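You operate a simulated robot arm through the tools that you are given. There is no shell and no other tool. Be economical: measure what you need, move in short steps, check, and stop when the job is done.

Carry out the task below with a simulated robot arm. There is one attempt and no reset: what you move stays moved.

TASK
Measure the earth leakage on the green lead and act on it.
Fine: brown lead back on the bench, jaw shut, range mA. Over 3 mA: stack light HOLD and metered socket off; else PASS and leave the cabinet running. Blue lead left alone.

The check looks at the end state, three seconds after you hand in, the way a careful person would. Anything else that was tipped, shoved, dropped, spilled or broken makes it a failure.

THE ROBOT
A 7-joint arm with a three-finger gripper on a trunk, on a base that drives. Base frame: it is fixed to the floor where the robot stands at the start and does not move with it; the origin is under the middle of the robot, x ahead of it, y to its left, z up. Lengths are in mm, angles in degrees, forces in N, time in s.
With the tool pointing down near the work surface it reaches from about 100 to 880 mm from the robot's upright axis, wherever it stands. Its first joint turns from -166.0 to 166.0 degrees. Places, roughly: clamp jaw [600, 100, 900]; meter clamp [600, 100, 800]; meter range knob [700, 300, 1200]; metered socket switch [400, 300, 900]; run bench top [600, 200, 800]; run test cabinet [600, 1000, 800]; stack light knob [700, 0, 1200]. Payload 2.94 kg.
The tool frame sits at the grasp point between the pads (the TCP): z along the fingers, y along the line on which they close. The tips reach 30 mm beyond it. Largest opening 132 mm; the body of the gripper starts 107 mm behind the TCP.
Orientation is that of the tool frame in the base frame, as a unit quaternion [w, x, y, z]. With the fingers straight down and closing along the base's y, the tool's x points along the base's -x, its y along +y and its z along -z.

THE INTERFACE
- The arm moves only by the tool step_arm. Its argument "moves" is one flat list of numbers, 7 for each row, row after row: the closure, from 0 (fully open) to 1 (shut), then the shift along the base's x, y, z in mm, then the turn, a rotation vector about the base's x, y, z in degrees. In form: [grip, tx, ty, tz, rx, ry, rz, grip, tx, ty, tz, rx, ry, rz, ...]. A call has 1 to 8 rows; each row is the pose to reach, as a shift and turn from the pose commanded when the call began. Rows are played at 5 a second. More than 50 mm and 8.6 degrees between two rows, or a gripper value outside its range, and nothing of the call is played. Where a pose cannot be reached the arm comes as near as it can. A force on the tool above 50 N (or 10 N above the force at the start of the call, whichever is more), or a blocked arm, ends the call early, and 0.2 s more pass. The fingers move at their own pace and stop on an object; they squeeze with about 38 N. The grip force told is the motor's: it shows also when the fingers shut on nothing. Time passes only in rows, and 0.2 s behind the last, so rows that repeat a pose let the fingers close. The reply holds the time, the measured pose of the TCP, the force on the tool along the base axes, the opening and the grip force, in the units named above and with some noise, with the torque about the TCP (base axes, N m) and any sound that the robot's microphone picked up.
- Cameras (640 x 400 px; columns grow to the right, rows downward): "scene" is now at [39.1, 209.5, 1803.4]; the picture's right is [0.20, -0.98, 0.00], its down [-0.82, -0.17, -0.55] and it looks along [0.54, 0.11, -0.83] (base axes); focal length 256 px, centre (320, 200). "wrist" rides on the gripper at [72, 3, -144] in the tool frame; the picture's right is [-0.04, 1.00, 0.00], its down [-0.88, -0.04, -0.48] and it looks along [-0.47, -0.02, 0.88] (tool axes); focal length 256 px, centre (320, 200). There is no depth. A picture from a camera that has moved, and an enlarged one, comes with that camera's place and axes in the base frame and with its lens. The place of the scene camera against the robot may be out by one fixed shift of up to 12 mm in any direction.
- capture(camera): a new picture of that camera. No time passes.
- move_column(by): slides the trunk up (or, below 0, down) by that many mm; the arm and the scene camera ride with it, the base frame stays. It gives what a move gives, with no picture.
- drive_base(legs): drives the robot by 1 to 6 legs, each [ahead, left, turn to the left] in mm, mm and degrees, along the robot's own axes; the way and the turn of a leg run together, so that a leg with both is an arc; at most 1500 mm and 180 degrees a leg. The arm and the cameras ride along, it lands a little off, and it stops where it bumps. It gives what a move gives.
- pan_tilt(pan, tilt): turns the head with the scene camera to pan (to the left, within 143 degrees either way) and tilt (down, from -29 to 69), counted from straight ahead of the robot. It gives what a move gives.
- zoom(camera, box): a new picture of the part [left, top, right, bottom] of that camera's present view, enlarged. No time passes.
- job_done(): hands the job in; it is judged then, once.

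Work in short steps. Places have to be worked out from the pictures, the camera data and where the tool is seen: move nearer, look again, correct. Check each grasp and each placing, and mend what went wrong. You have 120 turns and 98 pictures in all, those below and enlarged ones among them. Open the gripper and draw the arm clear of the work before you hand the job in, unless the task says otherwise; then end with one line.

The tools are called after "Call:" as name(argument=value, ...) on one line, values as JSON. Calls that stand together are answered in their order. step_arm: Moves the arm, as the interface text tells. Its arguments: {"type":"object","properties":{"moves":{"type":"array","items":{"type":"number"}}},"required":["moves"]} The other tools are called the same way: move_column (by) slides the trunk up or down; drive_base (legs) drives the base; pan_tilt (pan, tilt) turns the head that bears the scene camera; capture (camera) takes a picture; zoom (camera, box) takes an enlarged picture of a part of a camera's view; job_done () hands the job in.

At the start:

```text
time_s: 0.0
tcp_pos: [532.1, 300.0, 1355.6]
tool_rot: [0.0, 0.0, 1.0, 0.0]
wrist_force: [0.4, -0.7, 0.6]
moment: [0.02, 0.01, 0.01]
opening: 132.0
grasp_force: 0.0
trunk travel left (down, up): [-325.0, 215.0]
robot x, y, heading: [1.5, -1.7, 0.0]
head pan, tilt: [11.7, 56.4]
```

scene: 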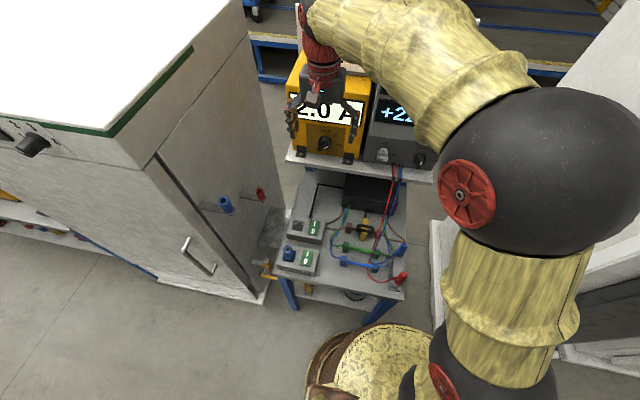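
wrist: 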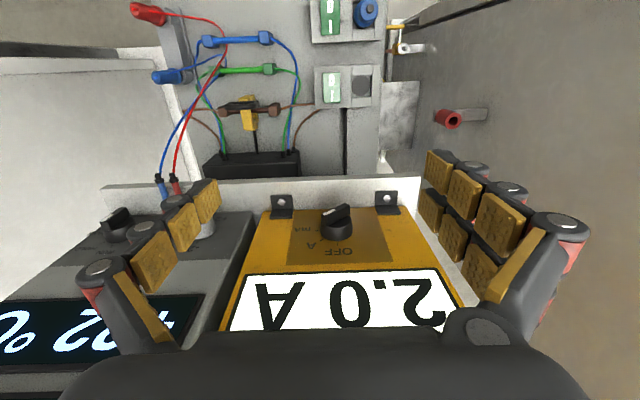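

I start by looking closer at the bench and the instruments.

Call:
zoom(camera="scene", box=[260, 150, 440, 310])

Call:
zoom(camera="wrist", box=[120, 0, 500, 240])

Call:
zoom(camera="scene", box=[270, 50, 450, 180])

```text
2.50 times, centred on (350, 230) of scene
camera zoom: at [39.1, 209.5, 1803.4], right [0.2, -0.98, 0.0], down [-0.82, -0.17, -0.55], along [0.54, 0.11, -0.83], focal length 640 px, centre (245, 125)
```

zoom: 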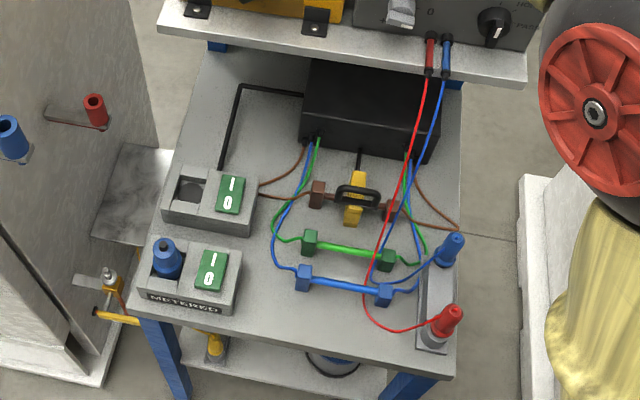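

```text
1.67 times, centred on (310, 120) of wrist
camera zoom: at [458.6, 302.5, 1499.0], right [0.04, 1.0, 0.0], down [0.88, -0.04, 0.48], along [0.47, -0.02, -0.88], focal length 427 px, centre (337, 333)
```

zoom: 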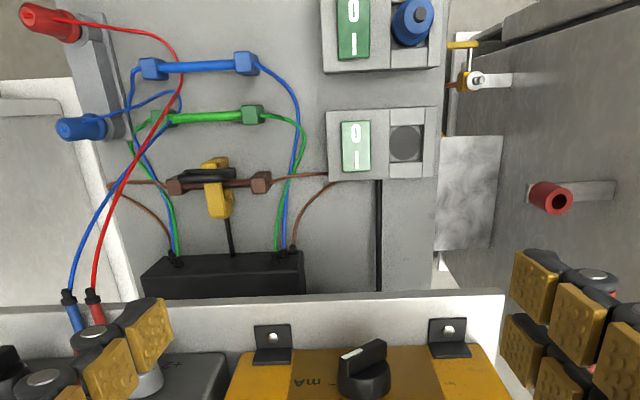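

```text
3.08 times, centred on (360, 115) of scene
camera zoom: at [39.1, 209.5, 1803.4], right [0.2, -0.98, 0.0], down [-0.82, -0.17, -0.55], along [0.54, 0.11, -0.83], focal length 787 px, centre (197, 462)
```

zoom: 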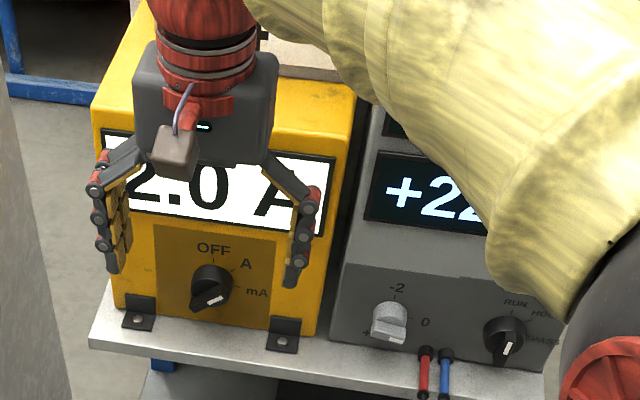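

The clamp holds the brown lead and the meter is on A. I draw the arm back so that the wrist camera looks at the clamp and the scene camera sees the panels.

Call:
step_arm(moves=[0, -30, -30, -15, 0, 0, 0, 0, -60, -60, -30, 0, 0, 0, 0, -90, -90, -50, 0, 0, 0, 0, -120, -120, -70, 0, 0, 0, 0, -150, -150, -90, 0, 0, 0, 0, -180, -180, -110, 0, 0, 0])

Call:
capture(camera="wrist")

Call:
capture(camera="scene")

```text
time_s: 1.4
tcp_pos: [350.8, 121.3, 1245.6]
tool_rot: [0.0, 0.001, 1.0, 0.0]
wrist_force: [-0.8, 0.2, 0.6]
moment: [0.04, -0.07, 0.0]
opening: 132.1
grasp_force: 0.1
trunk travel left (down, up): [-325.0, 215.0]
robot x, y, heading: [-0.4, 4.4, -0.1]
head pan, tilt: [11.7, 56.4]
```

```text
92 pictures are left
camera wrist: at [277.0, 123.5, 1390.0], right [0.04, 1.0, 0.0], down [0.88, -0.04, 0.48], along [0.48, -0.02, -0.88], focal length 256 px, centre (320, 200)
```

wrist: 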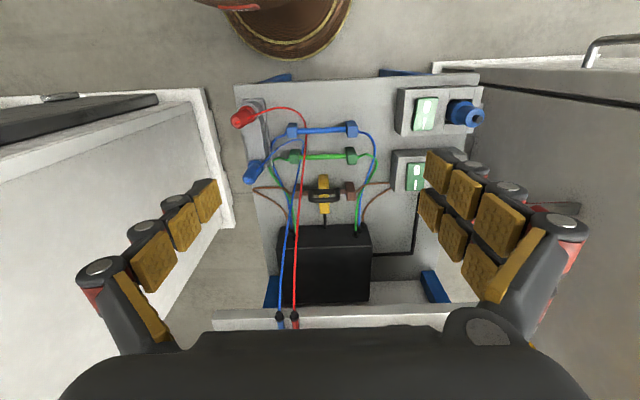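

```text
91 pictures are left
camera scene: at [37.8, 208.7, 1803.5], right [0.2, -0.98, 0.0], down [-0.82, -0.17, -0.55], along [0.54, 0.11, -0.83], focal length 256 px, centre (320, 200)
```

scene: 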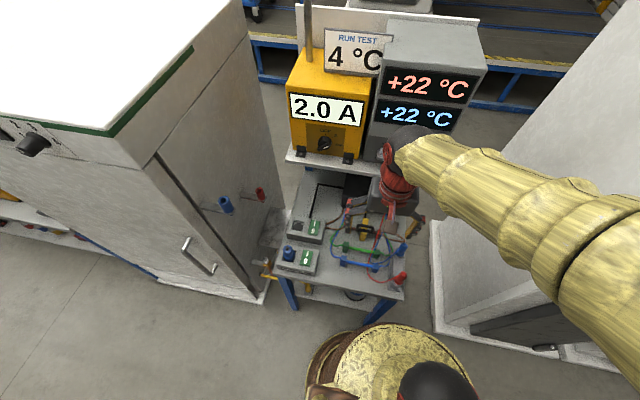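

The clamp is in view. I enlarge the clamp and the meter panel.

Call:
zoom(camera="wrist", box=[230, 100, 430, 240])

Call:
zoom(camera="scene", box=[280, 20, 490, 170])

```text
2.86 times, centred on (330, 170) of wrist
camera zoom: at [277.0, 123.5, 1390.0], right [0.04, 1.0, 0.0], down [0.88, -0.04, 0.48], along [0.48, -0.02, -0.88], focal length 731 px, centre (291, 286)
```

zoom: 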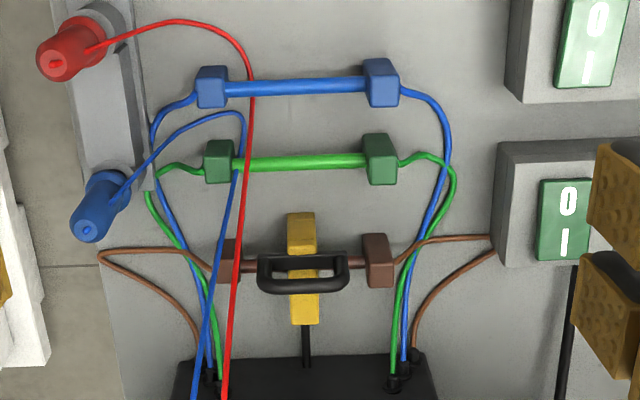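

```text
2.67 times, centred on (385, 95) of scene
camera zoom: at [37.8, 208.7, 1803.5], right [0.2, -0.98, 0.0], down [-0.82, -0.17, -0.55], along [0.54, 0.11, -0.83], focal length 682 px, centre (147, 480)
```

zoom: 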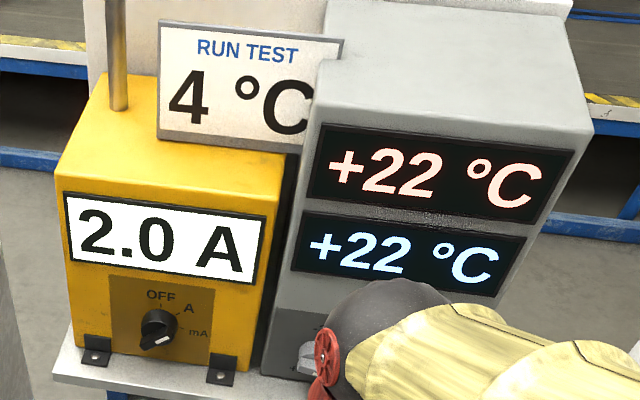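

I lower and tilt the hand so that the wrist camera sees the clamp from the robot's side.

Call:
step_arm(moves=[0, -10, -4, -35, 0, -8, 0, 0, -20, -8, -70, 0, -16, 0, 0, -30, -12, -105, 0, -24, 0, 0, -40, -16, -140, 0, -32, 0, 0, -50, -20, -165, 0, -40, 0])

Call:
capture(camera="wrist")

Call:
capture(camera="scene")

```text
time_s: 2.6
tcp_pos: [301.0, 100.3, 1081.3]
tool_rot: [0.34, -0.001, 0.94, -0.002]
wrist_force: [1.3, 2.5, 5.9]
moment: [-0.03, 0.53, -0.16]
opening: 131.9
grasp_force: 0.1
trunk travel left (down, up): [-325.0, 215.0]
robot x, y, heading: [1.2, 0.0, 0.1]
head pan, tilt: [11.7, 56.4]
```

```text
88 pictures are left
camera wrist: at [153.3, 102.4, 1144.9], right [0.03, 1.0, 0.02], down [0.37, -0.03, 0.93], along [0.93, -0.02, -0.37], focal length 256 px, centre (320, 200)
```

wrist: 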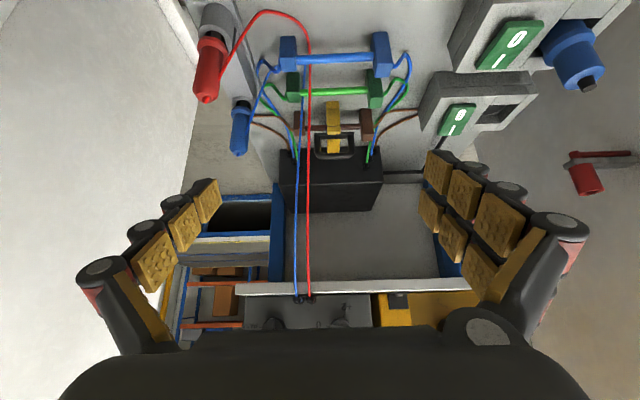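

```text
87 pictures are left
camera scene: at [37.9, 207.7, 1803.6], right [0.2, -0.98, 0.0], down [-0.82, -0.17, -0.55], along [0.54, 0.11, -0.83], focal length 256 px, centre (320, 200)
```

scene: 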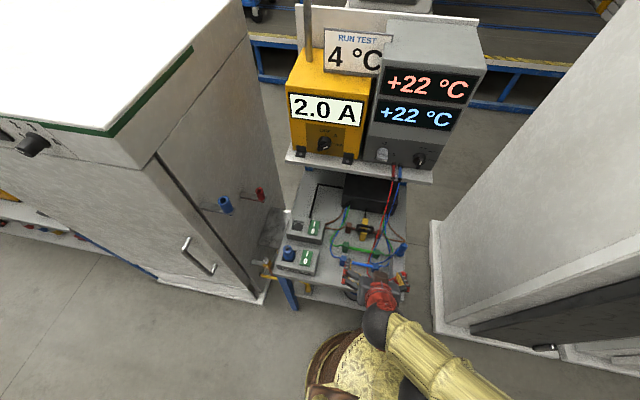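

Call:
zoom(camera="wrist", box=[260, 70, 420, 190])

Call:
zoom(camera="scene", box=[280, 90, 480, 180])

```text
3.33 times, centred on (340, 130) of wrist
camera zoom: at [153.3, 102.4, 1144.9], right [0.03, 1.0, 0.02], down [0.37, -0.03, 0.93], along [0.93, -0.02, -0.37], focal length 853 px, centre (253, 433)
```

zoom: 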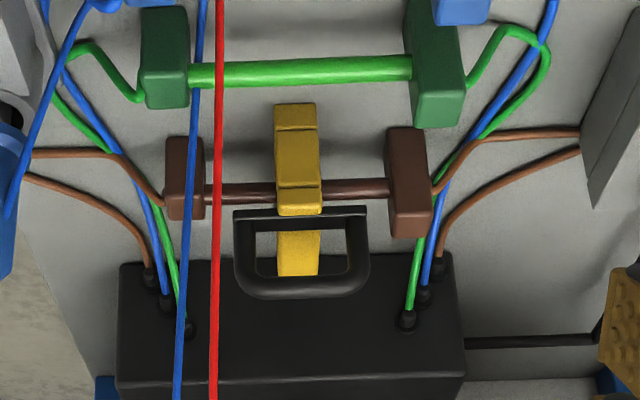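

```text
3.20 times, centred on (380, 135) of scene
camera zoom: at [37.9, 207.7, 1803.6], right [0.2, -0.98, 0.0], down [-0.82, -0.17, -0.55], along [0.54, 0.11, -0.83], focal length 819 px, centre (128, 408)
```

zoom: 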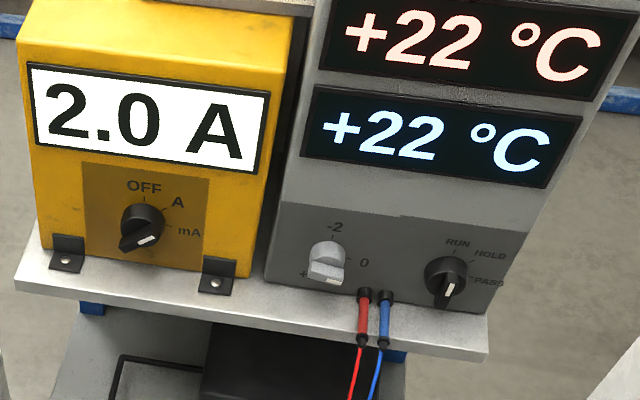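

I need to know how the jaw is hinged, so I swing round to the left for a side view, staying well above the sockets.

Call:
step_arm(moves=[0, 13, 38, 0, 0, 0, -8, 0, 26, 77, 0, 0, 0, -16, 0, 39, 115, -10, 0, 0, -24, 0, 53, 153, -30, 0, 0, -32, 0, 66, 190, -50, 0, 0, -40, 0, 79, 228, -70, 0, 0, -48])

Call:
capture(camera="wrist")

```text
time_s: 4.0
tcp_pos: [380.9, 327.7, 1008.6]
tool_rot: [0.312, 0.382, 0.858, -0.142]
wrist_force: [0.3, 0.9, -1.3]
moment: [-0.13, 0.02, -0.11]
opening: 130.9
grasp_force: 0.1
trunk travel left (down, up): [-325.0, 215.0]
robot x, y, heading: [0.2, -1.3, -0.4]
head pan, tilt: [11.7, 56.4]
```

```text
84 pictures are left
camera wrist: at [282.8, 440.5, 1071.6], right [0.77, 0.64, 0.02], down [0.22, -0.29, 0.93], along [0.6, -0.71, -0.37], focal length 256 px, centre (320, 200)
```

wrist: 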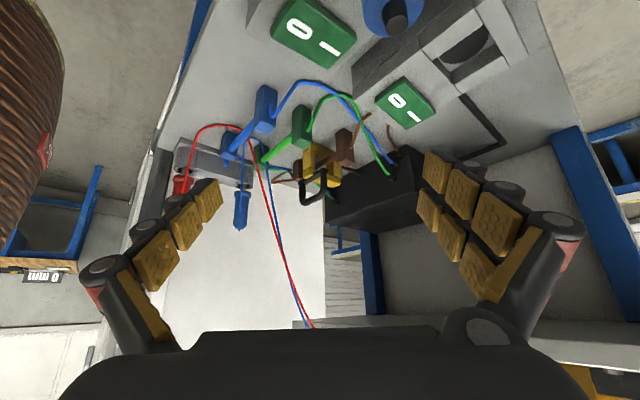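

Call:
zoom(camera="wrist", box=[230, 80, 410, 220])

```text
2.86 times, centred on (320, 150) of wrist
camera zoom: at [282.8, 440.5, 1071.6], right [0.77, 0.64, 0.02], down [0.22, -0.29, 0.93], along [0.6, -0.71, -0.37], focal length 731 px, centre (320, 343)
```

zoom: 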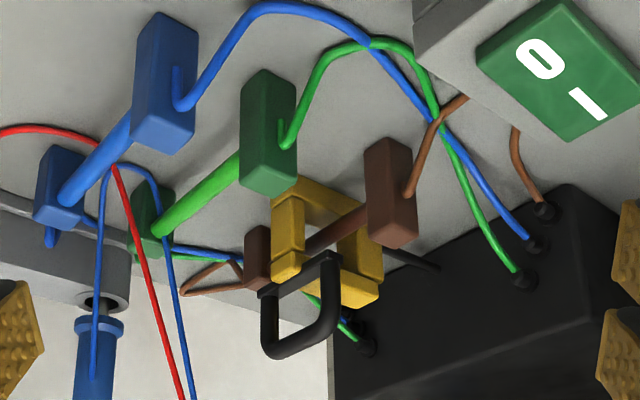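

The clamp is a yellow ring; its top bar carries a D-handle near its front end and is hinged at the rear. I straighten the hand first (5 rows), heading to a spot above the bench.

Call:
step_arm(moves=[0, 10, -20, 22, 5.9, 5.4, 0, 0, 20, -40, 44, 11.9, 10.7, 0, 0, 30, -60, 66, 17.8, 16.1, 0, 0, 40, -80, 88, 23.8, 21.4, 0, 0, 50, -100, 90, 29.7, 26.8, 0])

Call:
step_arm(moves=[0, 5, 0, 0, 0, 0, -8.4, 0, 10, 0, 0, 0, 0, -16.8, 0, 15, 0, 0, 0, 0, -25.2, 0, 20, 0, 0, 0, 0, -33.6, 0, 25, 0, 0, 0, 0, -42])

Call:
capture(camera="wrist")

```text
time_s: 5.2
tcp_pos: [429.4, 228.3, 1101.3]
tool_rot: [-0.001, 0.406, 0.914, 0.0]
wrist_force: [-0.4, 0.5, 0.8]
moment: [0.04, -0.01, 0.02]
opening: 131.8
grasp_force: 0.0
trunk travel left (down, up): [-325.0, 215.0]
robot x, y, heading: [-0.7, -1.6, 0.0]
head pan, tilt: [11.7, 56.4]
```

```text
time_s: 6.4
tcp_pos: [455.2, 228.8, 1099.4]
tool_rot: [0.001, 0.707, 0.707, -0.001]
wrist_force: [-0.1, -0.6, -0.4]
moment: [0.03, 0.01, 0.0]
opening: 132.1
grasp_force: 0.1
trunk travel left (down, up): [-325.0, 215.0]
robot x, y, heading: [-1.3, -2.5, 0.1]
head pan, tilt: [11.7, 56.4]
```

```text
82 pictures are left
camera wrist: at [457.8, 300.2, 1244.0], right [1.0, -0.04, 0.0], down [-0.04, -0.88, 0.48], along [-0.02, -0.47, -0.88], focal length 256 px, centre (320, 200)
```

wrist: 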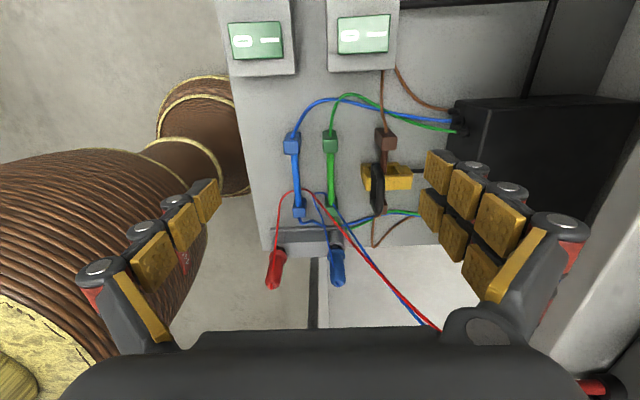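

Call:
zoom(camera="wrist", box=[250, 90, 430, 250])

```text
2.50 times, centred on (340, 170) of wrist
camera zoom: at [457.8, 300.2, 1244.0], right [1.0, -0.04, 0.0], down [-0.04, -0.88, 0.48], along [-0.02, -0.47, -0.88], focal length 640 px, centre (270, 275)
```

zoom: 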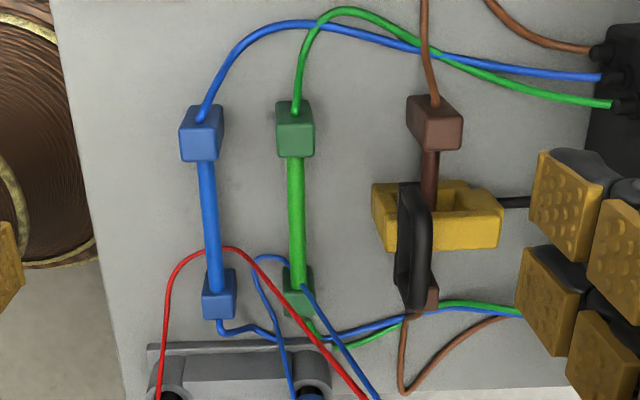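

Green lead at x≈469, blue at ≈410, brown bar at ≈556, and D-handle bar at about (534, 121, 915). I tilt the hand 40° forward with the fingers partly closed, to a pose 70 mm short of the handle.

Call:
step_arm(moves=[0.3, 6, -20, -20, 0, -8, 0, 0.5, 12, -40, -45, 0, -16, 0, 0.68, 17, -60, -70, 0, -24, 0, 0.68, 23, -80, -97, 0, -32, 0, 0.68, 28, -99, -123, 0, -40, 0, 0.68, 28, -99, -123, 0, -40, 0])

Call:
capture(camera="wrist")

Call:
zoom(camera="scene", box=[280, 170, 440, 290])

```text
time_s: 7.8
tcp_pos: [488.5, 127.1, 1023.4]
tool_rot: [0.217, 0.671, 0.674, 0.219]
wrist_force: [-0.5, -0.3, 0.8]
moment: [0.01, -0.03, 0.01]
opening: 42.3
grasp_force: 0.1
out of reach, approached as far as the arm can: row 5, 6
trunk travel left (down, up): [-325.0, 215.0]
robot x, y, heading: [-0.8, -5.3, -0.2]
head pan, tilt: [11.7, 56.4]
```

```text
80 pictures are left
camera wrist: at [406.6, 196.6, 1142.4], right [0.81, -0.04, 0.59], down [-0.3, -0.88, 0.36], along [0.5, -0.47, -0.73], focal length 256 px, centre (320, 200)
```

wrist: 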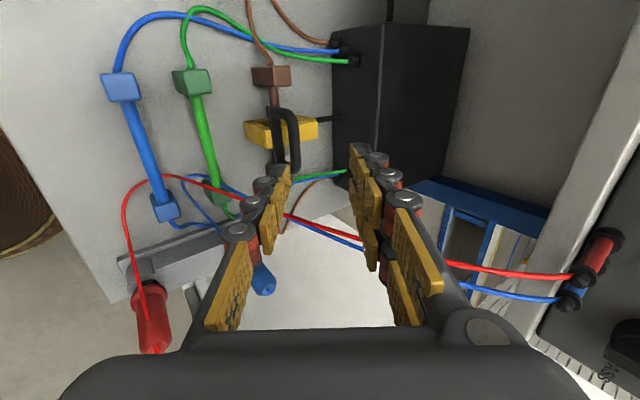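

```text
3.33 times, centred on (360, 230) of scene
camera zoom: at [37.6, 208.4, 1803.5], right [0.2, -0.98, 0.0], down [-0.82, -0.17, -0.55], along [0.54, 0.11, -0.83], focal length 853 px, centre (187, 100)
```

zoom: 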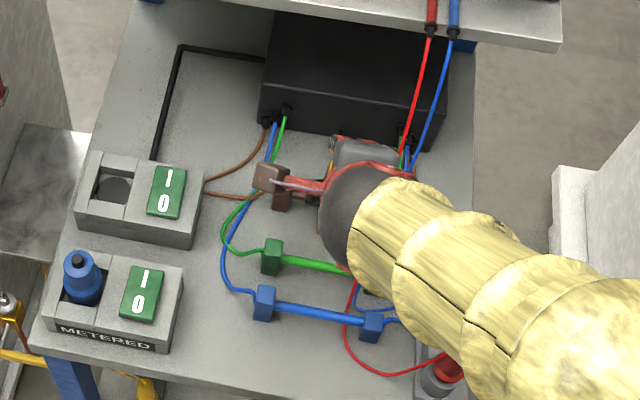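

The arm cannot get lower at this trunk height; I raise the hand a little and lower the trunk to gain range.

Call:
step_arm(moves=[0.68, 0, 0, 100, 0, -40, 0])

```text
refused: row 1 steps farther than a row can; nothing moved
```

Call:
step_arm(moves=[0.68, 0, 0, 48, 0, 0, 0, 0.68, 0, 0, 90, 0, 0, 0])

Call:
move_column(by=-100)

Call:
capture(camera="wrist")

```text
time_s: 8.4
tcp_pos: [489.9, 124.1, 1113.5]
tool_rot: [0.216, 0.671, 0.676, 0.218]
wrist_force: [-0.9, 0.1, -0.1]
moment: [0.03, -0.04, 0.04]
opening: 42.3
grasp_force: 0.0
trunk travel left (down, up): [-325.0, 215.0]
robot x, y, heading: [2.7, -2.0, 0.2]
head pan, tilt: [11.7, 56.4]
```

```text
time_s: 9.7
tcp_pos: [490.6, 124.2, 1013.4]
tool_rot: [0.216, 0.671, 0.675, 0.219]
wrist_force: [0.0, -0.6, -0.1]
moment: [0.01, 0.01, 0.03]
opening: 42.2
grasp_force: 0.0
trunk travel left (down, up): [-225.0, 315.0]
robot x, y, heading: [1.6, 2.7, 0.1]
head pan, tilt: [11.7, 56.4]
```

```text
78 pictures are left
camera wrist: at [407.4, 195.7, 1131.3], right [0.81, -0.04, 0.58], down [-0.3, -0.88, 0.36], along [0.5, -0.47, -0.73], focal length 256 px, centre (320, 200)
```

wrist: 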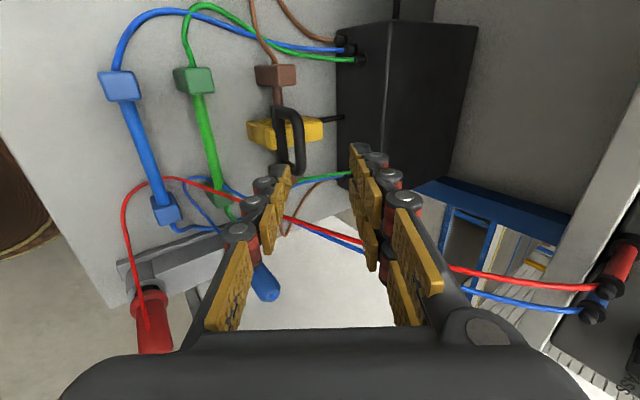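

Call:
step_arm(moves=[0.68, -22, 5, -19, 0, 0, 0, 0.68, 10, 8, -58, 0, 0, 0, 0.68, 10, 8, -58, 0, 0, 0])

Call:
capture(camera="wrist")

```text
refused: row 2 steps farther than a row can; nothing moved
```

```text
77 pictures are left
camera wrist: at [407.4, 195.7, 1131.3], right [0.81, -0.04, 0.58], down [-0.3, -0.88, 0.36], along [0.5, -0.47, -0.73], focal length 256 px, centre (320, 200)
```

wrist: 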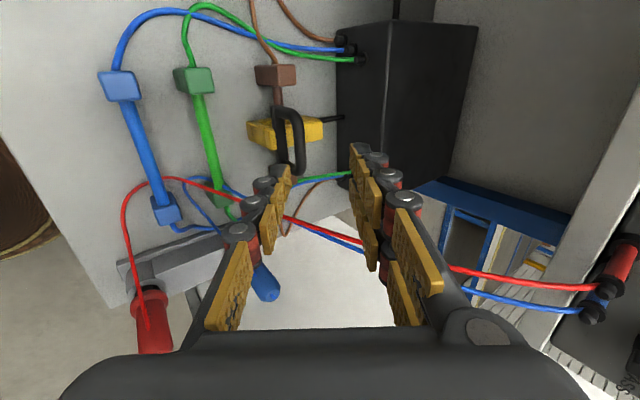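

Call:
step_arm(moves=[0.68, -22, 5, -19, 0, 0, 0, 0.68, -6, 6, -39, 0, 0, 0, 0.68, 10, 8, -58, 0, 0, 0, 0.68, 10, 8, -58, 0, 0, 0])

Call:
capture(camera="wrist")

```text
time_s: 10.7
tcp_pos: [497.5, 134.0, 953.2]
tool_rot: [0.216, 0.671, 0.675, 0.219]
wrist_force: [0.1, -0.1, 0.5]
moment: [0.01, 0.0, -0.01]
opening: 42.5
grasp_force: 0.0
trunk travel left (down, up): [-225.0, 315.0]
robot x, y, heading: [-1.7, -2.2, 0.1]
head pan, tilt: [11.7, 56.4]
```

```text
76 pictures are left
camera wrist: at [415.8, 203.8, 1071.9], right [0.81, -0.04, 0.58], down [-0.3, -0.88, 0.36], along [0.5, -0.47, -0.73], focal length 256 px, centre (320, 200)
```

wrist: 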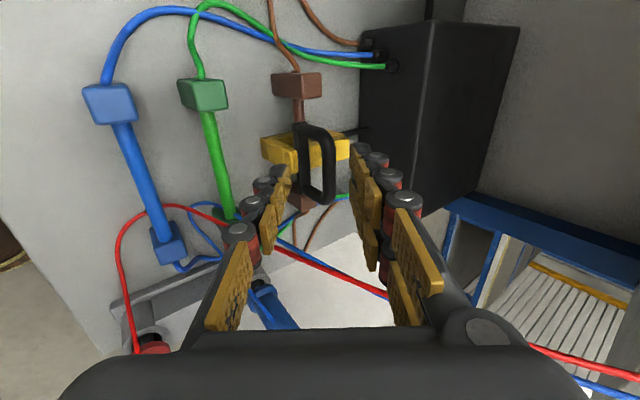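

The handle bar sits centred between the fingertips. I advance 42 mm along the tool and look before closing.

Call:
step_arm(moves=[0.68, 10, -8, -10, 0, 0, 0, 0.68, 20, -8, -21, 0, 0, 0, 0.68, 29, -8, -31, 0, 0, 0, 0.68, 29, -8, -31, 0, 0, 0])

Call:
zoom(camera="wrist", box=[220, 80, 420, 240])

```text
time_s: 11.7
tcp_pos: [528.8, 124.3, 923.6]
tool_rot: [0.217, 0.67, 0.675, 0.219]
wrist_force: [0.3, -0.5, 0.2]
moment: [0.0, -0.05, 0.03]
opening: 42.0
grasp_force: 0.0
trunk travel left (down, up): [-225.0, 315.0]
robot x, y, heading: [1.5, -2.0, -0.1]
head pan, tilt: [11.7, 56.4]
```

```text
2.50 times, centred on (320, 160) of wrist
camera zoom: at [446.1, 194.9, 1041.9], right [0.81, -0.04, 0.58], down [-0.3, -0.88, 0.36], along [0.5, -0.47, -0.73], focal length 640 px, centre (320, 300)
```

zoom: 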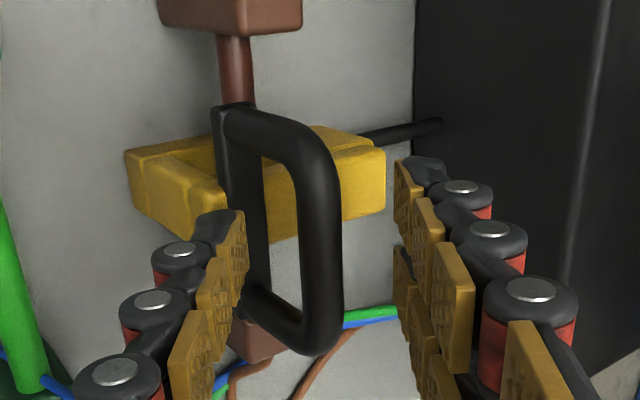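

The bar is between the pads. I close on it.

Call:
step_arm(moves=[0.8, 0, 0, 0, 0, 0, 0, 1, 0, 0, 0, 0, 0, 0, 1, 0, 0, 0, 0, 0, 0, 1, 0, 0, 0, 0, 0, 0])

Call:
zoom(camera="wrist", box=[220, 80, 420, 240])

```text
time_s: 12.7
tcp_pos: [529.1, 124.3, 924.0]
tool_rot: [0.216, 0.671, 0.675, 0.219]
wrist_force: [2.0, -0.1, 0.5]
moment: [0.06, -0.05, -0.16]
opening: 11.4
grasp_force: 30.1
trunk travel left (down, up): [-225.0, 315.0]
robot x, y, heading: [-0.4, 0.7, 0.0]
head pan, tilt: [11.7, 56.4]
```

```text
2.50 times, centred on (320, 160) of wrist
camera zoom: at [446.1, 194.9, 1042.3], right [0.81, -0.04, 0.58], down [-0.3, -0.88, 0.36], along [0.5, -0.47, -0.73], focal length 640 px, centre (320, 300)
```

zoom: 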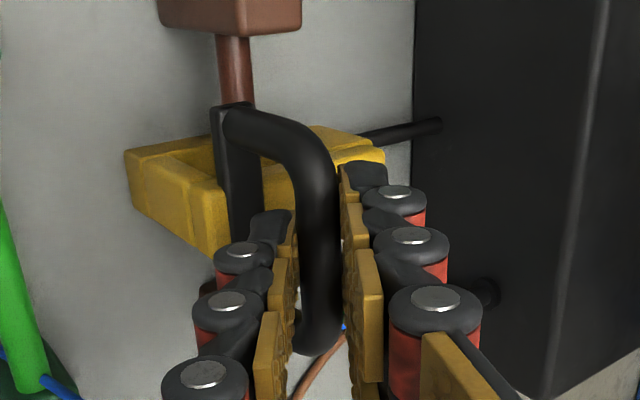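

Firm grip (11 mm). I try the first 20° of an arc about the supposed rear hinge and watch the force.

Call:
step_arm(moves=[1, 5.3, 0, 4.7, 0, 0, 0, 1, 11, 0, 9, 0, 0, 0, 1, 17, 0, 12.7, 0, 0, 0, 1, 23.3, 0, 15.9, 0, 0, 0])

Call:
zoom(camera="wrist", box=[220, 80, 420, 240])

```text
time_s: 13.7
tcp_pos: [552.3, 123.7, 940.2]
tool_rot: [0.216, 0.67, 0.675, 0.218]
wrist_force: [-1.8, -1.1, -1.5]
moment: [0.0, 0.17, -0.26]
opening: 11.1
grasp_force: 38.1
trunk travel left (down, up): [-225.0, 315.0]
robot x, y, heading: [-0.7, -1.2, -0.1]
head pan, tilt: [11.7, 56.4]
```

```text
2.50 times, centred on (320, 160) of wrist
camera zoom: at [469.6, 194.9, 1058.1], right [0.81, -0.04, 0.58], down [-0.3, -0.88, 0.36], along [0.5, -0.47, -0.73], focal length 640 px, centre (320, 300)
```

zoom: 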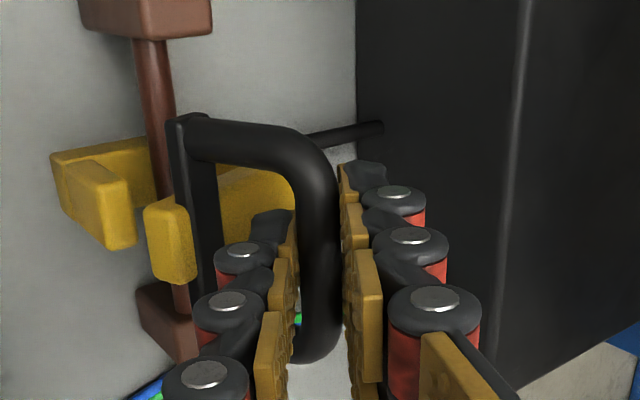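

It opens freely. I continue the arc to about 60°.

Call:
step_arm(moves=[1, 6.6, 0, 2.6, 0, 0, 0, 1, 13.3, 0, 4.6, 0, 0, 0, 1, 20, 0, 6, 0, 0, 0, 1, 27.3, 0, 6.9, 0, 0, 0, 1, 34, 0, 7, 0, 0, 0, 1, 41.4, 0, 6.7, 0, 0, 0, 1, 48, 0, 5.8, 0, 0, 0, 1, 55.3, 0, 4, 0, 0, 0])

Call:
capture(camera="wrist")

Call:
zoom(camera="scene", box=[280, 130, 440, 290])

```text
time_s: 15.5
tcp_pos: [607.9, 124.8, 943.9]
tool_rot: [0.217, 0.671, 0.674, 0.218]
wrist_force: [-0.6, -6.9, -4.0]
moment: [-0.07, 0.04, -0.26]
opening: 10.7
grasp_force: 38.6
trunk travel left (down, up): [-225.0, 315.0]
robot x, y, heading: [-1.0, 2.4, 0.1]
head pan, tilt: [11.7, 56.4]
```

```text
72 pictures are left
camera wrist: at [525.5, 195.4, 1061.8], right [0.81, -0.04, 0.58], down [-0.3, -0.88, 0.36], along [0.5, -0.47, -0.73], focal length 256 px, centre (320, 200)
```

wrist: 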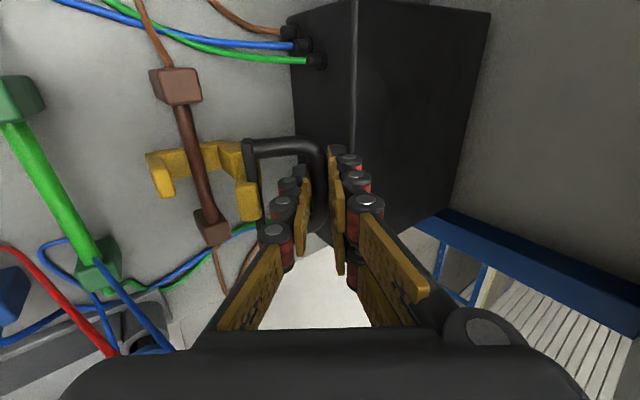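

```text
2.50 times, centred on (360, 210) of scene
camera zoom: at [39.1, 208.8, 1703.4], right [0.2, -0.98, 0.0], down [-0.82, -0.17, -0.55], along [0.54, 0.11, -0.83], focal length 640 px, centre (220, 175)
```

zoom: 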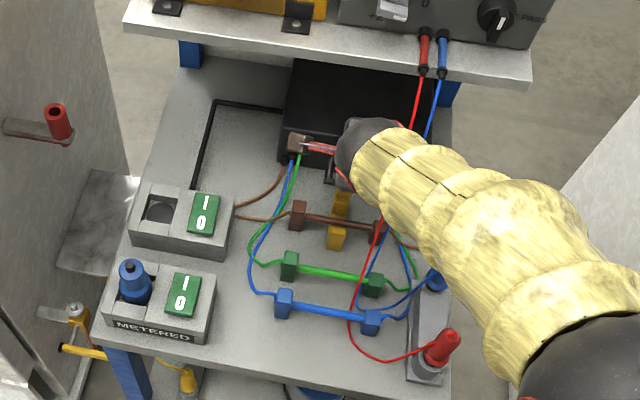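

About 60° open; brown's way up is nearly clear. I continue to roughly 90°.

Call:
step_arm(moves=[1, 6.7, 0, -2.2, 0, 0, 0, 1, 13.2, 0, -5, 0, 0, 0, 1, 19.4, 0, -8.4, 0, 0, 0, 1, 25.3, 0, -12.2, 0, 0, 0, 1, 31, 0, -16.5, 0, 0, 0, 1, 36, 0, -21.4, 0, 0, 0])

Call:
capture(camera="wrist")

```text
time_s: 16.9
tcp_pos: [638.8, 125.6, 926.7]
tool_rot: [0.217, 0.671, 0.674, 0.218]
wrist_force: [-28.6, -4.2, 27.7]
moment: [-0.09, 3.02, -0.42]
opening: 10.5
grasp_force: 37.6
trunk travel left (down, up): [-225.0, 315.0]
robot x, y, heading: [-3.7, -0.4, -0.0]
head pan, tilt: [11.7, 56.4]
stopped in row 6: the force on the tool passed its limit at 57 N (the readings are from after the stop); the commanded pose is now the measured one
```

```text
70 pictures are left
camera wrist: at [555.5, 196.3, 1044.8], right [0.81, -0.04, 0.58], down [-0.31, -0.88, 0.36], along [0.5, -0.47, -0.73], focal length 256 px, centre (320, 200)
```

wrist: 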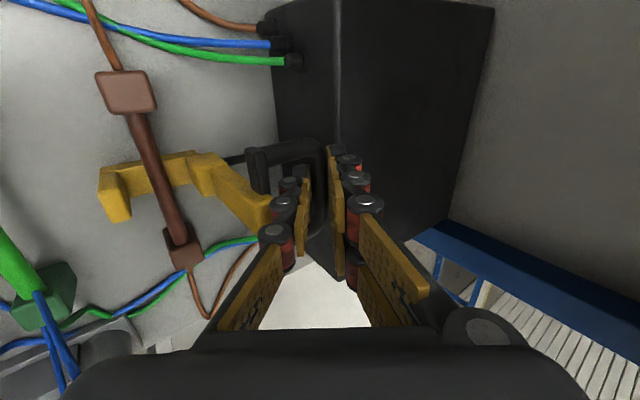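

The jaw is at about 85–90° and something pushes back, so I ease off a little and open the fingers to see whether it stays.

Call:
step_arm(moves=[1, -2, 0, 2.5, 0, 0, 0, 0.9, -3, 0, 3, 0, 0, 0, 0.8, -3, 0, 3, 0, 0, 0, 0.75, -3, 0, 3, 0, 0, 0, 0.75, -3, 0, 3, 0, 0, 0])

Call:
capture(camera="wrist")

```text
time_s: 18.1
tcp_pos: [639.3, 126.0, 932.7]
tool_rot: [0.217, 0.672, 0.674, 0.219]
wrist_force: [-3.1, -11.5, 30.0]
moment: [-0.05, 1.59, 0.28]
opening: 19.5
grasp_force: 0.0
trunk travel left (down, up): [-225.0, 315.0]
robot x, y, heading: [-0.8, -2.5, 0.0]
head pan, tilt: [11.7, 56.4]
```

```text
69 pictures are left
camera wrist: at [556.1, 196.2, 1048.6], right [0.81, -0.04, 0.59], down [-0.31, -0.88, 0.36], along [0.5, -0.47, -0.72], focal length 256 px, centre (320, 200)
```

wrist: 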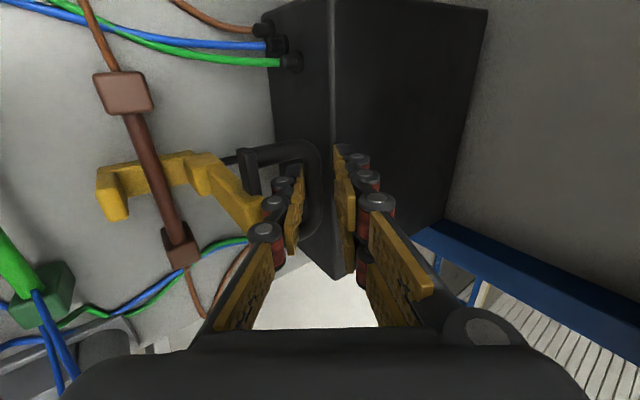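

The jaw stays open. The upper finger seems to press on the black box, so I withdraw straight back along the tool.

Call:
step_arm(moves=[0.75, -9, 0, 8, 0, 0, 0, 0.75, -19, 0, 23, 0, 0, 0, 0.75, -32, 0, 38, 0, 0, 0, 0.75, -51, 0, 61, 0, 0, 0, 0.75, -70, 0, 83, 0, 0, 0])

Call:
capture(camera="wrist")

Call:
zoom(camera="scene", box=[280, 130, 440, 290])

```text
time_s: 19.3
tcp_pos: [568.5, 123.9, 1008.4]
tool_rot: [0.217, 0.672, 0.674, 0.217]
wrist_force: [0.2, 0.1, 0.0]
moment: [0.02, -0.03, -0.01]
opening: 33.0
grasp_force: 0.0
trunk travel left (down, up): [-225.0, 315.0]
robot x, y, heading: [-1.6, -3.9, 0.1]
head pan, tilt: [11.7, 56.4]
```

```text
68 pictures are left
camera wrist: at [486.2, 194.7, 1127.5], right [0.81, -0.04, 0.58], down [-0.3, -0.88, 0.36], along [0.5, -0.47, -0.73], focal length 256 px, centre (320, 200)
```

wrist: 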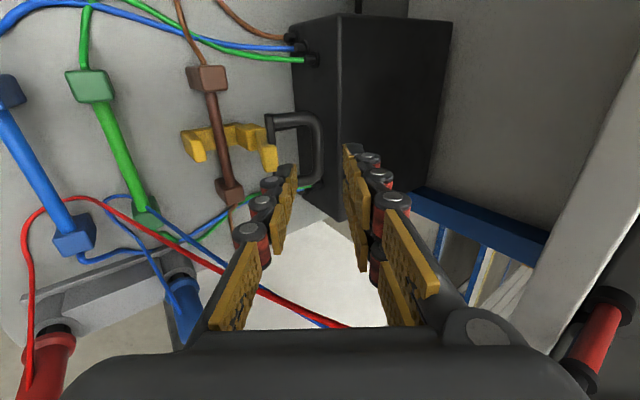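

```text
2.50 times, centred on (360, 210) of scene
camera zoom: at [38.1, 209.2, 1703.4], right [0.2, -0.98, 0.0], down [-0.82, -0.17, -0.55], along [0.54, 0.11, -0.83], focal length 640 px, centre (220, 175)
```

zoom: 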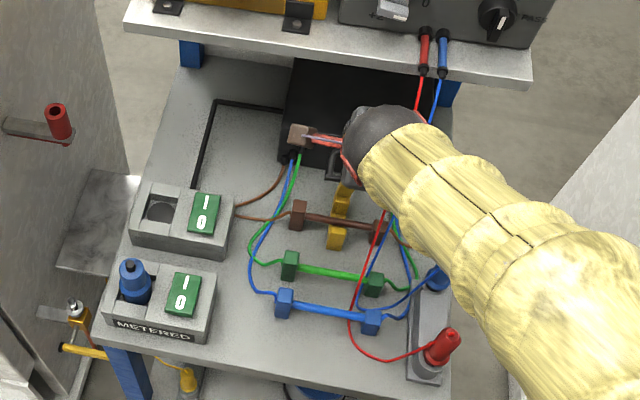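

The jaw stays open by itself. Next I straighten the hand over brown's left block (about (558,187), top z≈836).

Call:
step_arm(moves=[0.6, -10, 10, 10, 0, 8, 0, 0.5, -10, 20, 20, 0, 16, 0, 0.5, -10, 35, 30, 0, 24, 0, 0.5, -10, 50, 40, 0, 32, 0, 0.5, -10, 63, 45, 0, 40, 0, 0.5, -10, 63, 45, 0, 40, 0])

Call:
move_column(by=-120)

Call:
capture(camera="wrist")

```text
time_s: 20.7
tcp_pos: [558.1, 188.6, 1055.0]
tool_rot: [-0.028, 0.705, 0.708, -0.026]
wrist_force: [-0.4, -0.6, -0.8]
moment: [0.0, 0.02, -0.01]
opening: 66.0
grasp_force: 0.1
trunk travel left (down, up): [-225.0, 315.0]
robot x, y, heading: [-1.7, 0.6, -0.2]
head pan, tilt: [11.7, 56.4]
```

```text
time_s: 22.2
tcp_pos: [558.2, 189.7, 936.3]
tool_rot: [-0.028, 0.706, 0.707, -0.025]
wrist_force: [-0.2, 0.1, -0.1]
moment: [-0.02, 0.0, -0.03]
opening: 65.5
grasp_force: 0.1
trunk travel left (down, up): [-105.0, 435.0]
robot x, y, heading: [-4.2, 3.8, 0.0]
head pan, tilt: [11.7, 56.4]
```

```text
66 pictures are left
camera wrist: at [571.2, 260.3, 1078.6], right [1.0, -0.04, -0.07], down [0.0, -0.88, 0.47], along [-0.08, -0.47, -0.88], focal length 256 px, centre (320, 200)
```

wrist: 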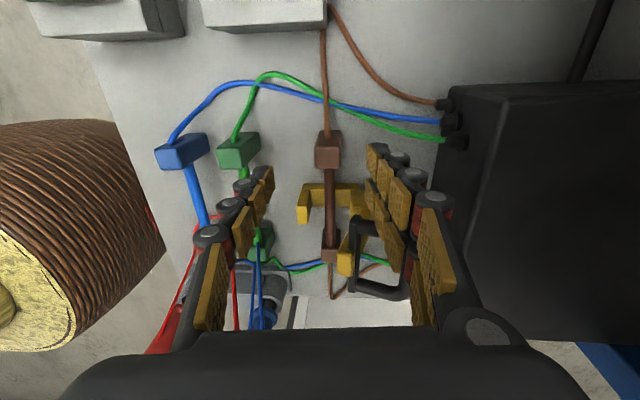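

Block is centred below the fingers. I descend to z≈842, correcting the small tilt.

Call:
step_arm(moves=[0.5, 2, -2, -30, 0, -3.6, 0, 0.5, 2, -3, -60, 0, -3.6, 0, 0.5, 2, -3, -94, 0, -3.6, 0, 0.5, 2, -3, -94, 0, -3.6, 0])

Call:
capture(camera="wrist")

```text
time_s: 23.2
tcp_pos: [560.5, 186.9, 841.0]
tool_rot: [-0.006, 0.705, 0.709, -0.004]
wrist_force: [0.6, -0.3, -0.9]
moment: [-0.02, 0.05, 0.01]
opening: 65.9
grasp_force: 0.1
trunk travel left (down, up): [-105.0, 435.0]
robot x, y, heading: [-0.8, -2.5, 0.0]
head pan, tilt: [11.7, 56.4]
```

```text
65 pictures are left
camera wrist: at [564.5, 257.5, 984.0], right [1.0, -0.04, -0.01], down [-0.03, -0.88, 0.47], along [-0.03, -0.47, -0.88], focal length 256 px, centre (320, 200)
```

wrist: 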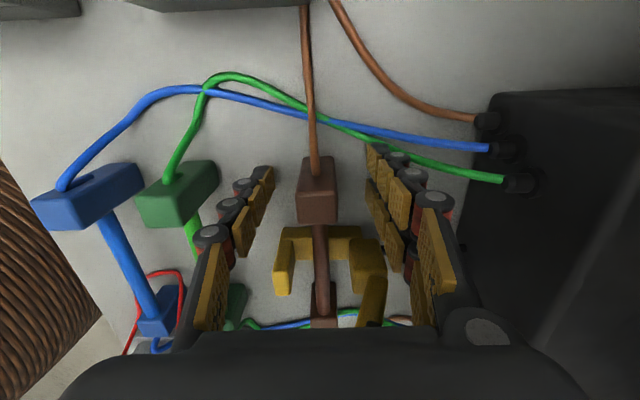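

Aligned with the brown block; closing.

Call:
step_arm(moves=[0.7, 0, 0, 0, 0, 0, 0, 1, 0, 0, 0, 0, 0, 0, 1, 0, 0, 0, 0, 0, 0, 1, 0, 0, 0, 0, 0, 0])

```text
time_s: 24.2
tcp_pos: [560.5, 186.4, 840.9]
tool_rot: [-0.006, 0.705, 0.709, -0.003]
wrist_force: [-0.5, -0.1, -0.3]
moment: [-0.02, 0.02, -0.03]
opening: 23.3
grasp_force: 22.1
trunk travel left (down, up): [-105.0, 435.0]
robot x, y, heading: [-0.6, -2.1, 0.2]
head pan, tilt: [11.7, 56.4]
```

Gripped (23 mm). I lift it straight up 75 mm out of the ring.

Call:
step_arm(moves=[1, 0, 0, 15, 0, 0, 0, 1, 0, 0, 35, 0, 0, 0, 1, 0, 0, 55, 0, 0, 0, 1, 0, 0, 75, 0, 0, 0, 1, 0, 0, 75, 0, 0, 0])

Call:
capture(camera="wrist")

Call:
zoom(camera="scene", box=[280, 130, 440, 290])

```text
time_s: 25.4
tcp_pos: [561.6, 185.9, 915.7]
tool_rot: [-0.005, 0.705, 0.709, -0.003]
wrist_force: [-0.1, -0.6, -0.6]
moment: [0.05, -0.05, 0.02]
opening: 23.2
grasp_force: 37.7
trunk travel left (down, up): [-105.0, 435.0]
robot x, y, heading: [-0.8, 3.1, -0.0]
head pan, tilt: [11.7, 56.4]
```

```text
64 pictures are left
camera wrist: at [564.4, 257.1, 1059.5], right [1.0, -0.04, -0.01], down [-0.03, -0.88, 0.47], along [-0.03, -0.47, -0.88], focal length 256 px, centre (320, 200)
```

wrist: 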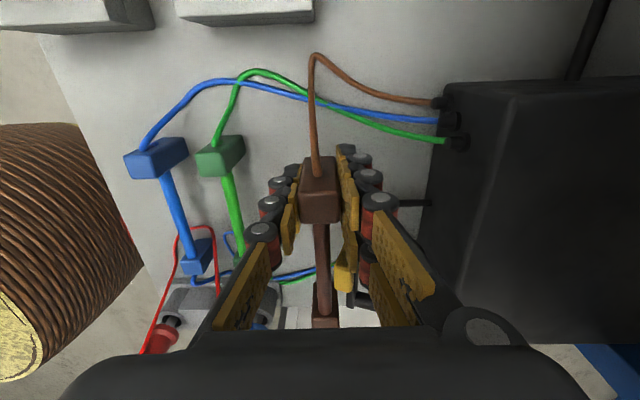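

```text
2.50 times, centred on (360, 210) of scene
camera zoom: at [38.4, 209.3, 1583.4], right [0.2, -0.98, 0.0], down [-0.82, -0.17, -0.55], along [0.54, 0.11, -0.83], focal length 640 px, centre (220, 175)
```

zoom: 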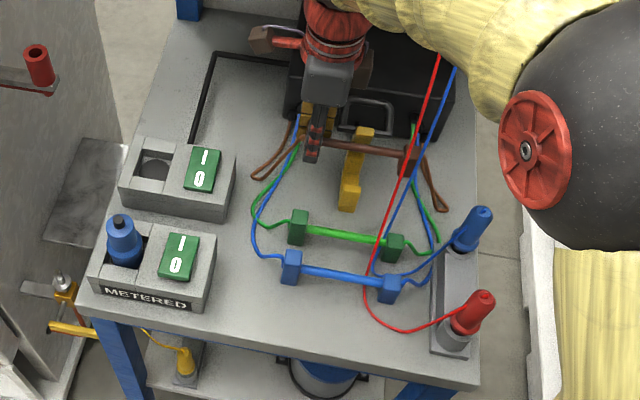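

Brown is clear of the ring. I raise it slightly, shift it left (away from the red/blue test wires), then bring it toward the front strip of the bench.

Call:
step_arm(moves=[1, 0, 0, 15, 0, 0, 0, 1, 0, 25, 15, 0, 0, 0, 1, -10, 42, 15, 0, 0, 0, 1, -55, 42, 15, 0, 0, 0, 1, -100, 42, 15, 0, 0, 0, 1, -145, 42, 15, 0, 0, 0, 1, -175, 42, 15, 0, 0, 0, 1, -205, 42, 5, 0, 0, 0])

Call:
capture(camera="wrist")

Call:
zoom(camera="scene", box=[280, 130, 440, 290])

```text
time_s: 27.2
tcp_pos: [354.8, 226.6, 919.9]
tool_rot: [-0.005, 0.705, 0.709, -0.004]
wrist_force: [0.3, 0.1, 0.1]
moment: [-0.01, 0.03, 0.04]
opening: 23.0
grasp_force: 37.9
trunk travel left (down, up): [-105.0, 435.0]
robot x, y, heading: [0.4, 0.1, -0.1]
head pan, tilt: [11.7, 56.4]
```

```text
62 pictures are left
camera wrist: at [358.7, 299.3, 1064.4], right [1.0, -0.04, -0.01], down [-0.03, -0.88, 0.47], along [-0.03, -0.47, -0.88], focal length 256 px, centre (320, 200)
```

wrist: 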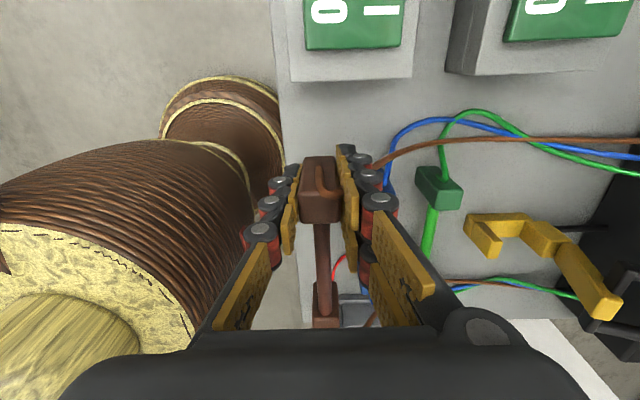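

```text
2.50 times, centred on (360, 210) of scene
camera zoom: at [38.5, 209.4, 1583.4], right [0.2, -0.98, 0.0], down [-0.82, -0.17, -0.55], along [0.54, 0.11, -0.83], focal length 640 px, centre (220, 175)
```

zoom: 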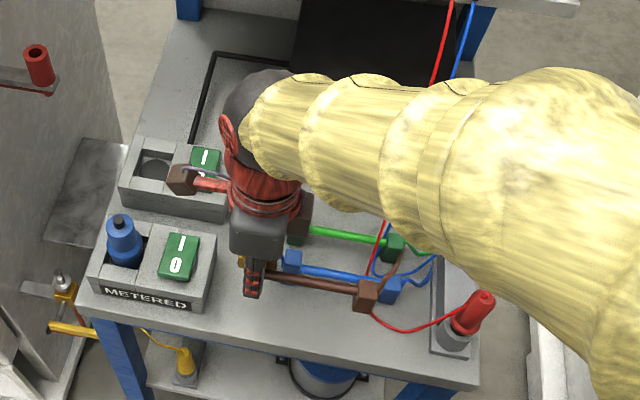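

The edge of the bench is at x≈314 and blue's blocks start at ≈398, so x=355 fits. I lower toward the bench.

Call:
step_arm(moves=[1, 0, 0, -35, 0, 0, 0, 1, 0, 0, -65, 0, 0, 0, 1, 0, 0, -75, 0, 0, 0])

Call:
capture(camera="wrist")

Call:
zoom(camera="scene", box=[300, 190, 440, 290])

```text
time_s: 28.0
tcp_pos: [355.8, 227.8, 848.4]
tool_rot: [-0.005, 0.705, 0.709, -0.002]
wrist_force: [0.1, 0.1, -0.6]
moment: [0.04, -0.03, 0.01]
opening: 23.0
grasp_force: 37.9
trunk travel left (down, up): [-105.0, 435.0]
robot x, y, heading: [3.5, -0.8, 0.1]
head pan, tilt: [11.7, 56.4]
```

```text
60 pictures are left
camera wrist: at [359.2, 299.2, 990.9], right [1.0, -0.04, -0.01], down [-0.03, -0.88, 0.47], along [-0.03, -0.47, -0.88], focal length 256 px, centre (320, 200)
```

wrist: 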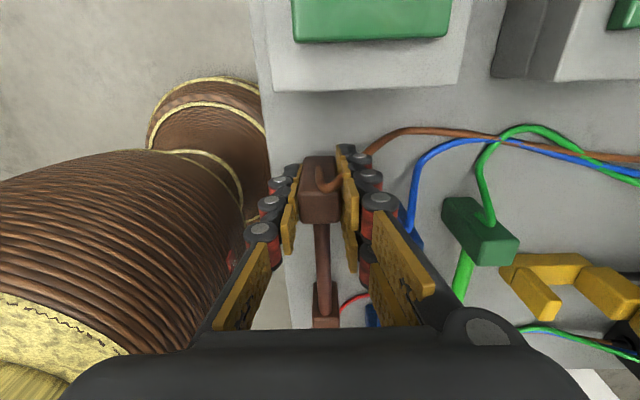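

```text
4.00 times, centred on (370, 240) of scene
camera zoom: at [38.5, 209.5, 1583.4], right [0.2, -0.98, 0.0], down [-0.82, -0.17, -0.55], along [0.54, 0.11, -0.83], focal length 1024 px, centre (120, 40)
```

zoom: 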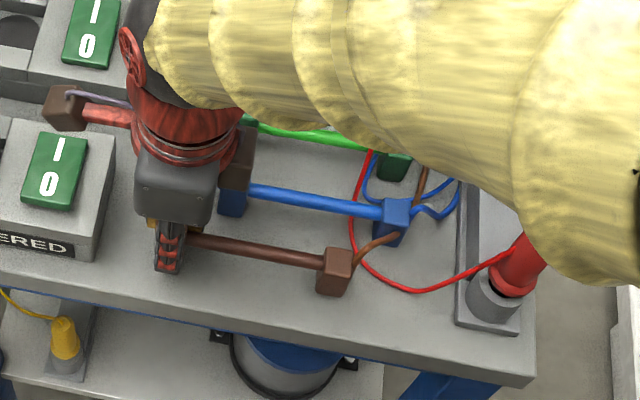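

Clear all around; I lower the last few mm, watching the force.

Call:
step_arm(moves=[1, 0, 0, -3, 0, 0, 0, 1, 0, 0, -5, 0, 0, 0, 1, 0, 0, -7, 0, 0, 0])

```text
time_s: 28.8
tcp_pos: [354.9, 227.8, 840.6]
tool_rot: [-0.005, 0.706, 0.708, -0.003]
wrist_force: [-2.7, -0.4, 11.6]
moment: [-0.75, -0.01, -0.14]
opening: 22.9
grasp_force: 38.0
trunk travel left (down, up): [-105.0, 435.0]
robot x, y, heading: [-0.5, -2.2, -0.0]
head pan, tilt: [11.7, 56.4]
```

Contact with the bench at z≈841. I release, opening only to about 46 mm because blue is near, and lift.

Call:
step_arm(moves=[0.9, 0, 0, 1, 0, 0, 0, 0.65, 0, 0, 1, 0, 0, 0, 0.65, 0, 0, 1, 0, 0, 0, 0.65, 0, 0, 40, 0, 0, 0, 0.65, 0, 0, 80, 0, 0, 0])

Call:
capture(camera="wrist")

```text
time_s: 30.0
tcp_pos: [354.9, 228.5, 919.9]
tool_rot: [-0.006, 0.705, 0.709, -0.003]
wrist_force: [0.4, 0.5, -0.3]
moment: [0.01, -0.04, -0.01]
opening: 46.3
grasp_force: 0.0
trunk travel left (down, up): [-105.0, 435.0]
robot x, y, heading: [-0.8, -2.0, -0.1]
head pan, tilt: [11.7, 56.4]
```

```text
58 pictures are left
camera wrist: at [358.5, 299.8, 1062.5], right [1.0, -0.04, -0.01], down [-0.03, -0.88, 0.47], along [-0.03, -0.47, -0.88], focal length 256 px, centre (320, 200)
```

wrist: 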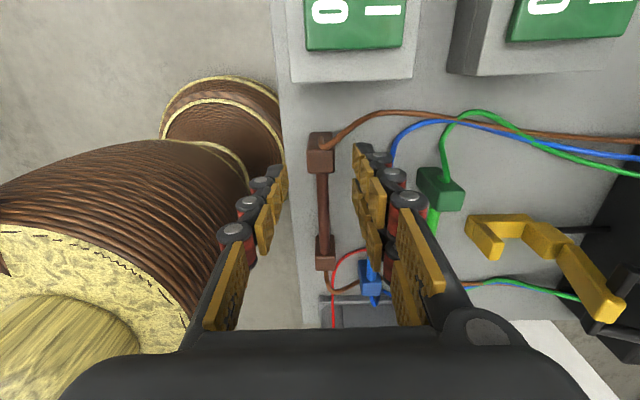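

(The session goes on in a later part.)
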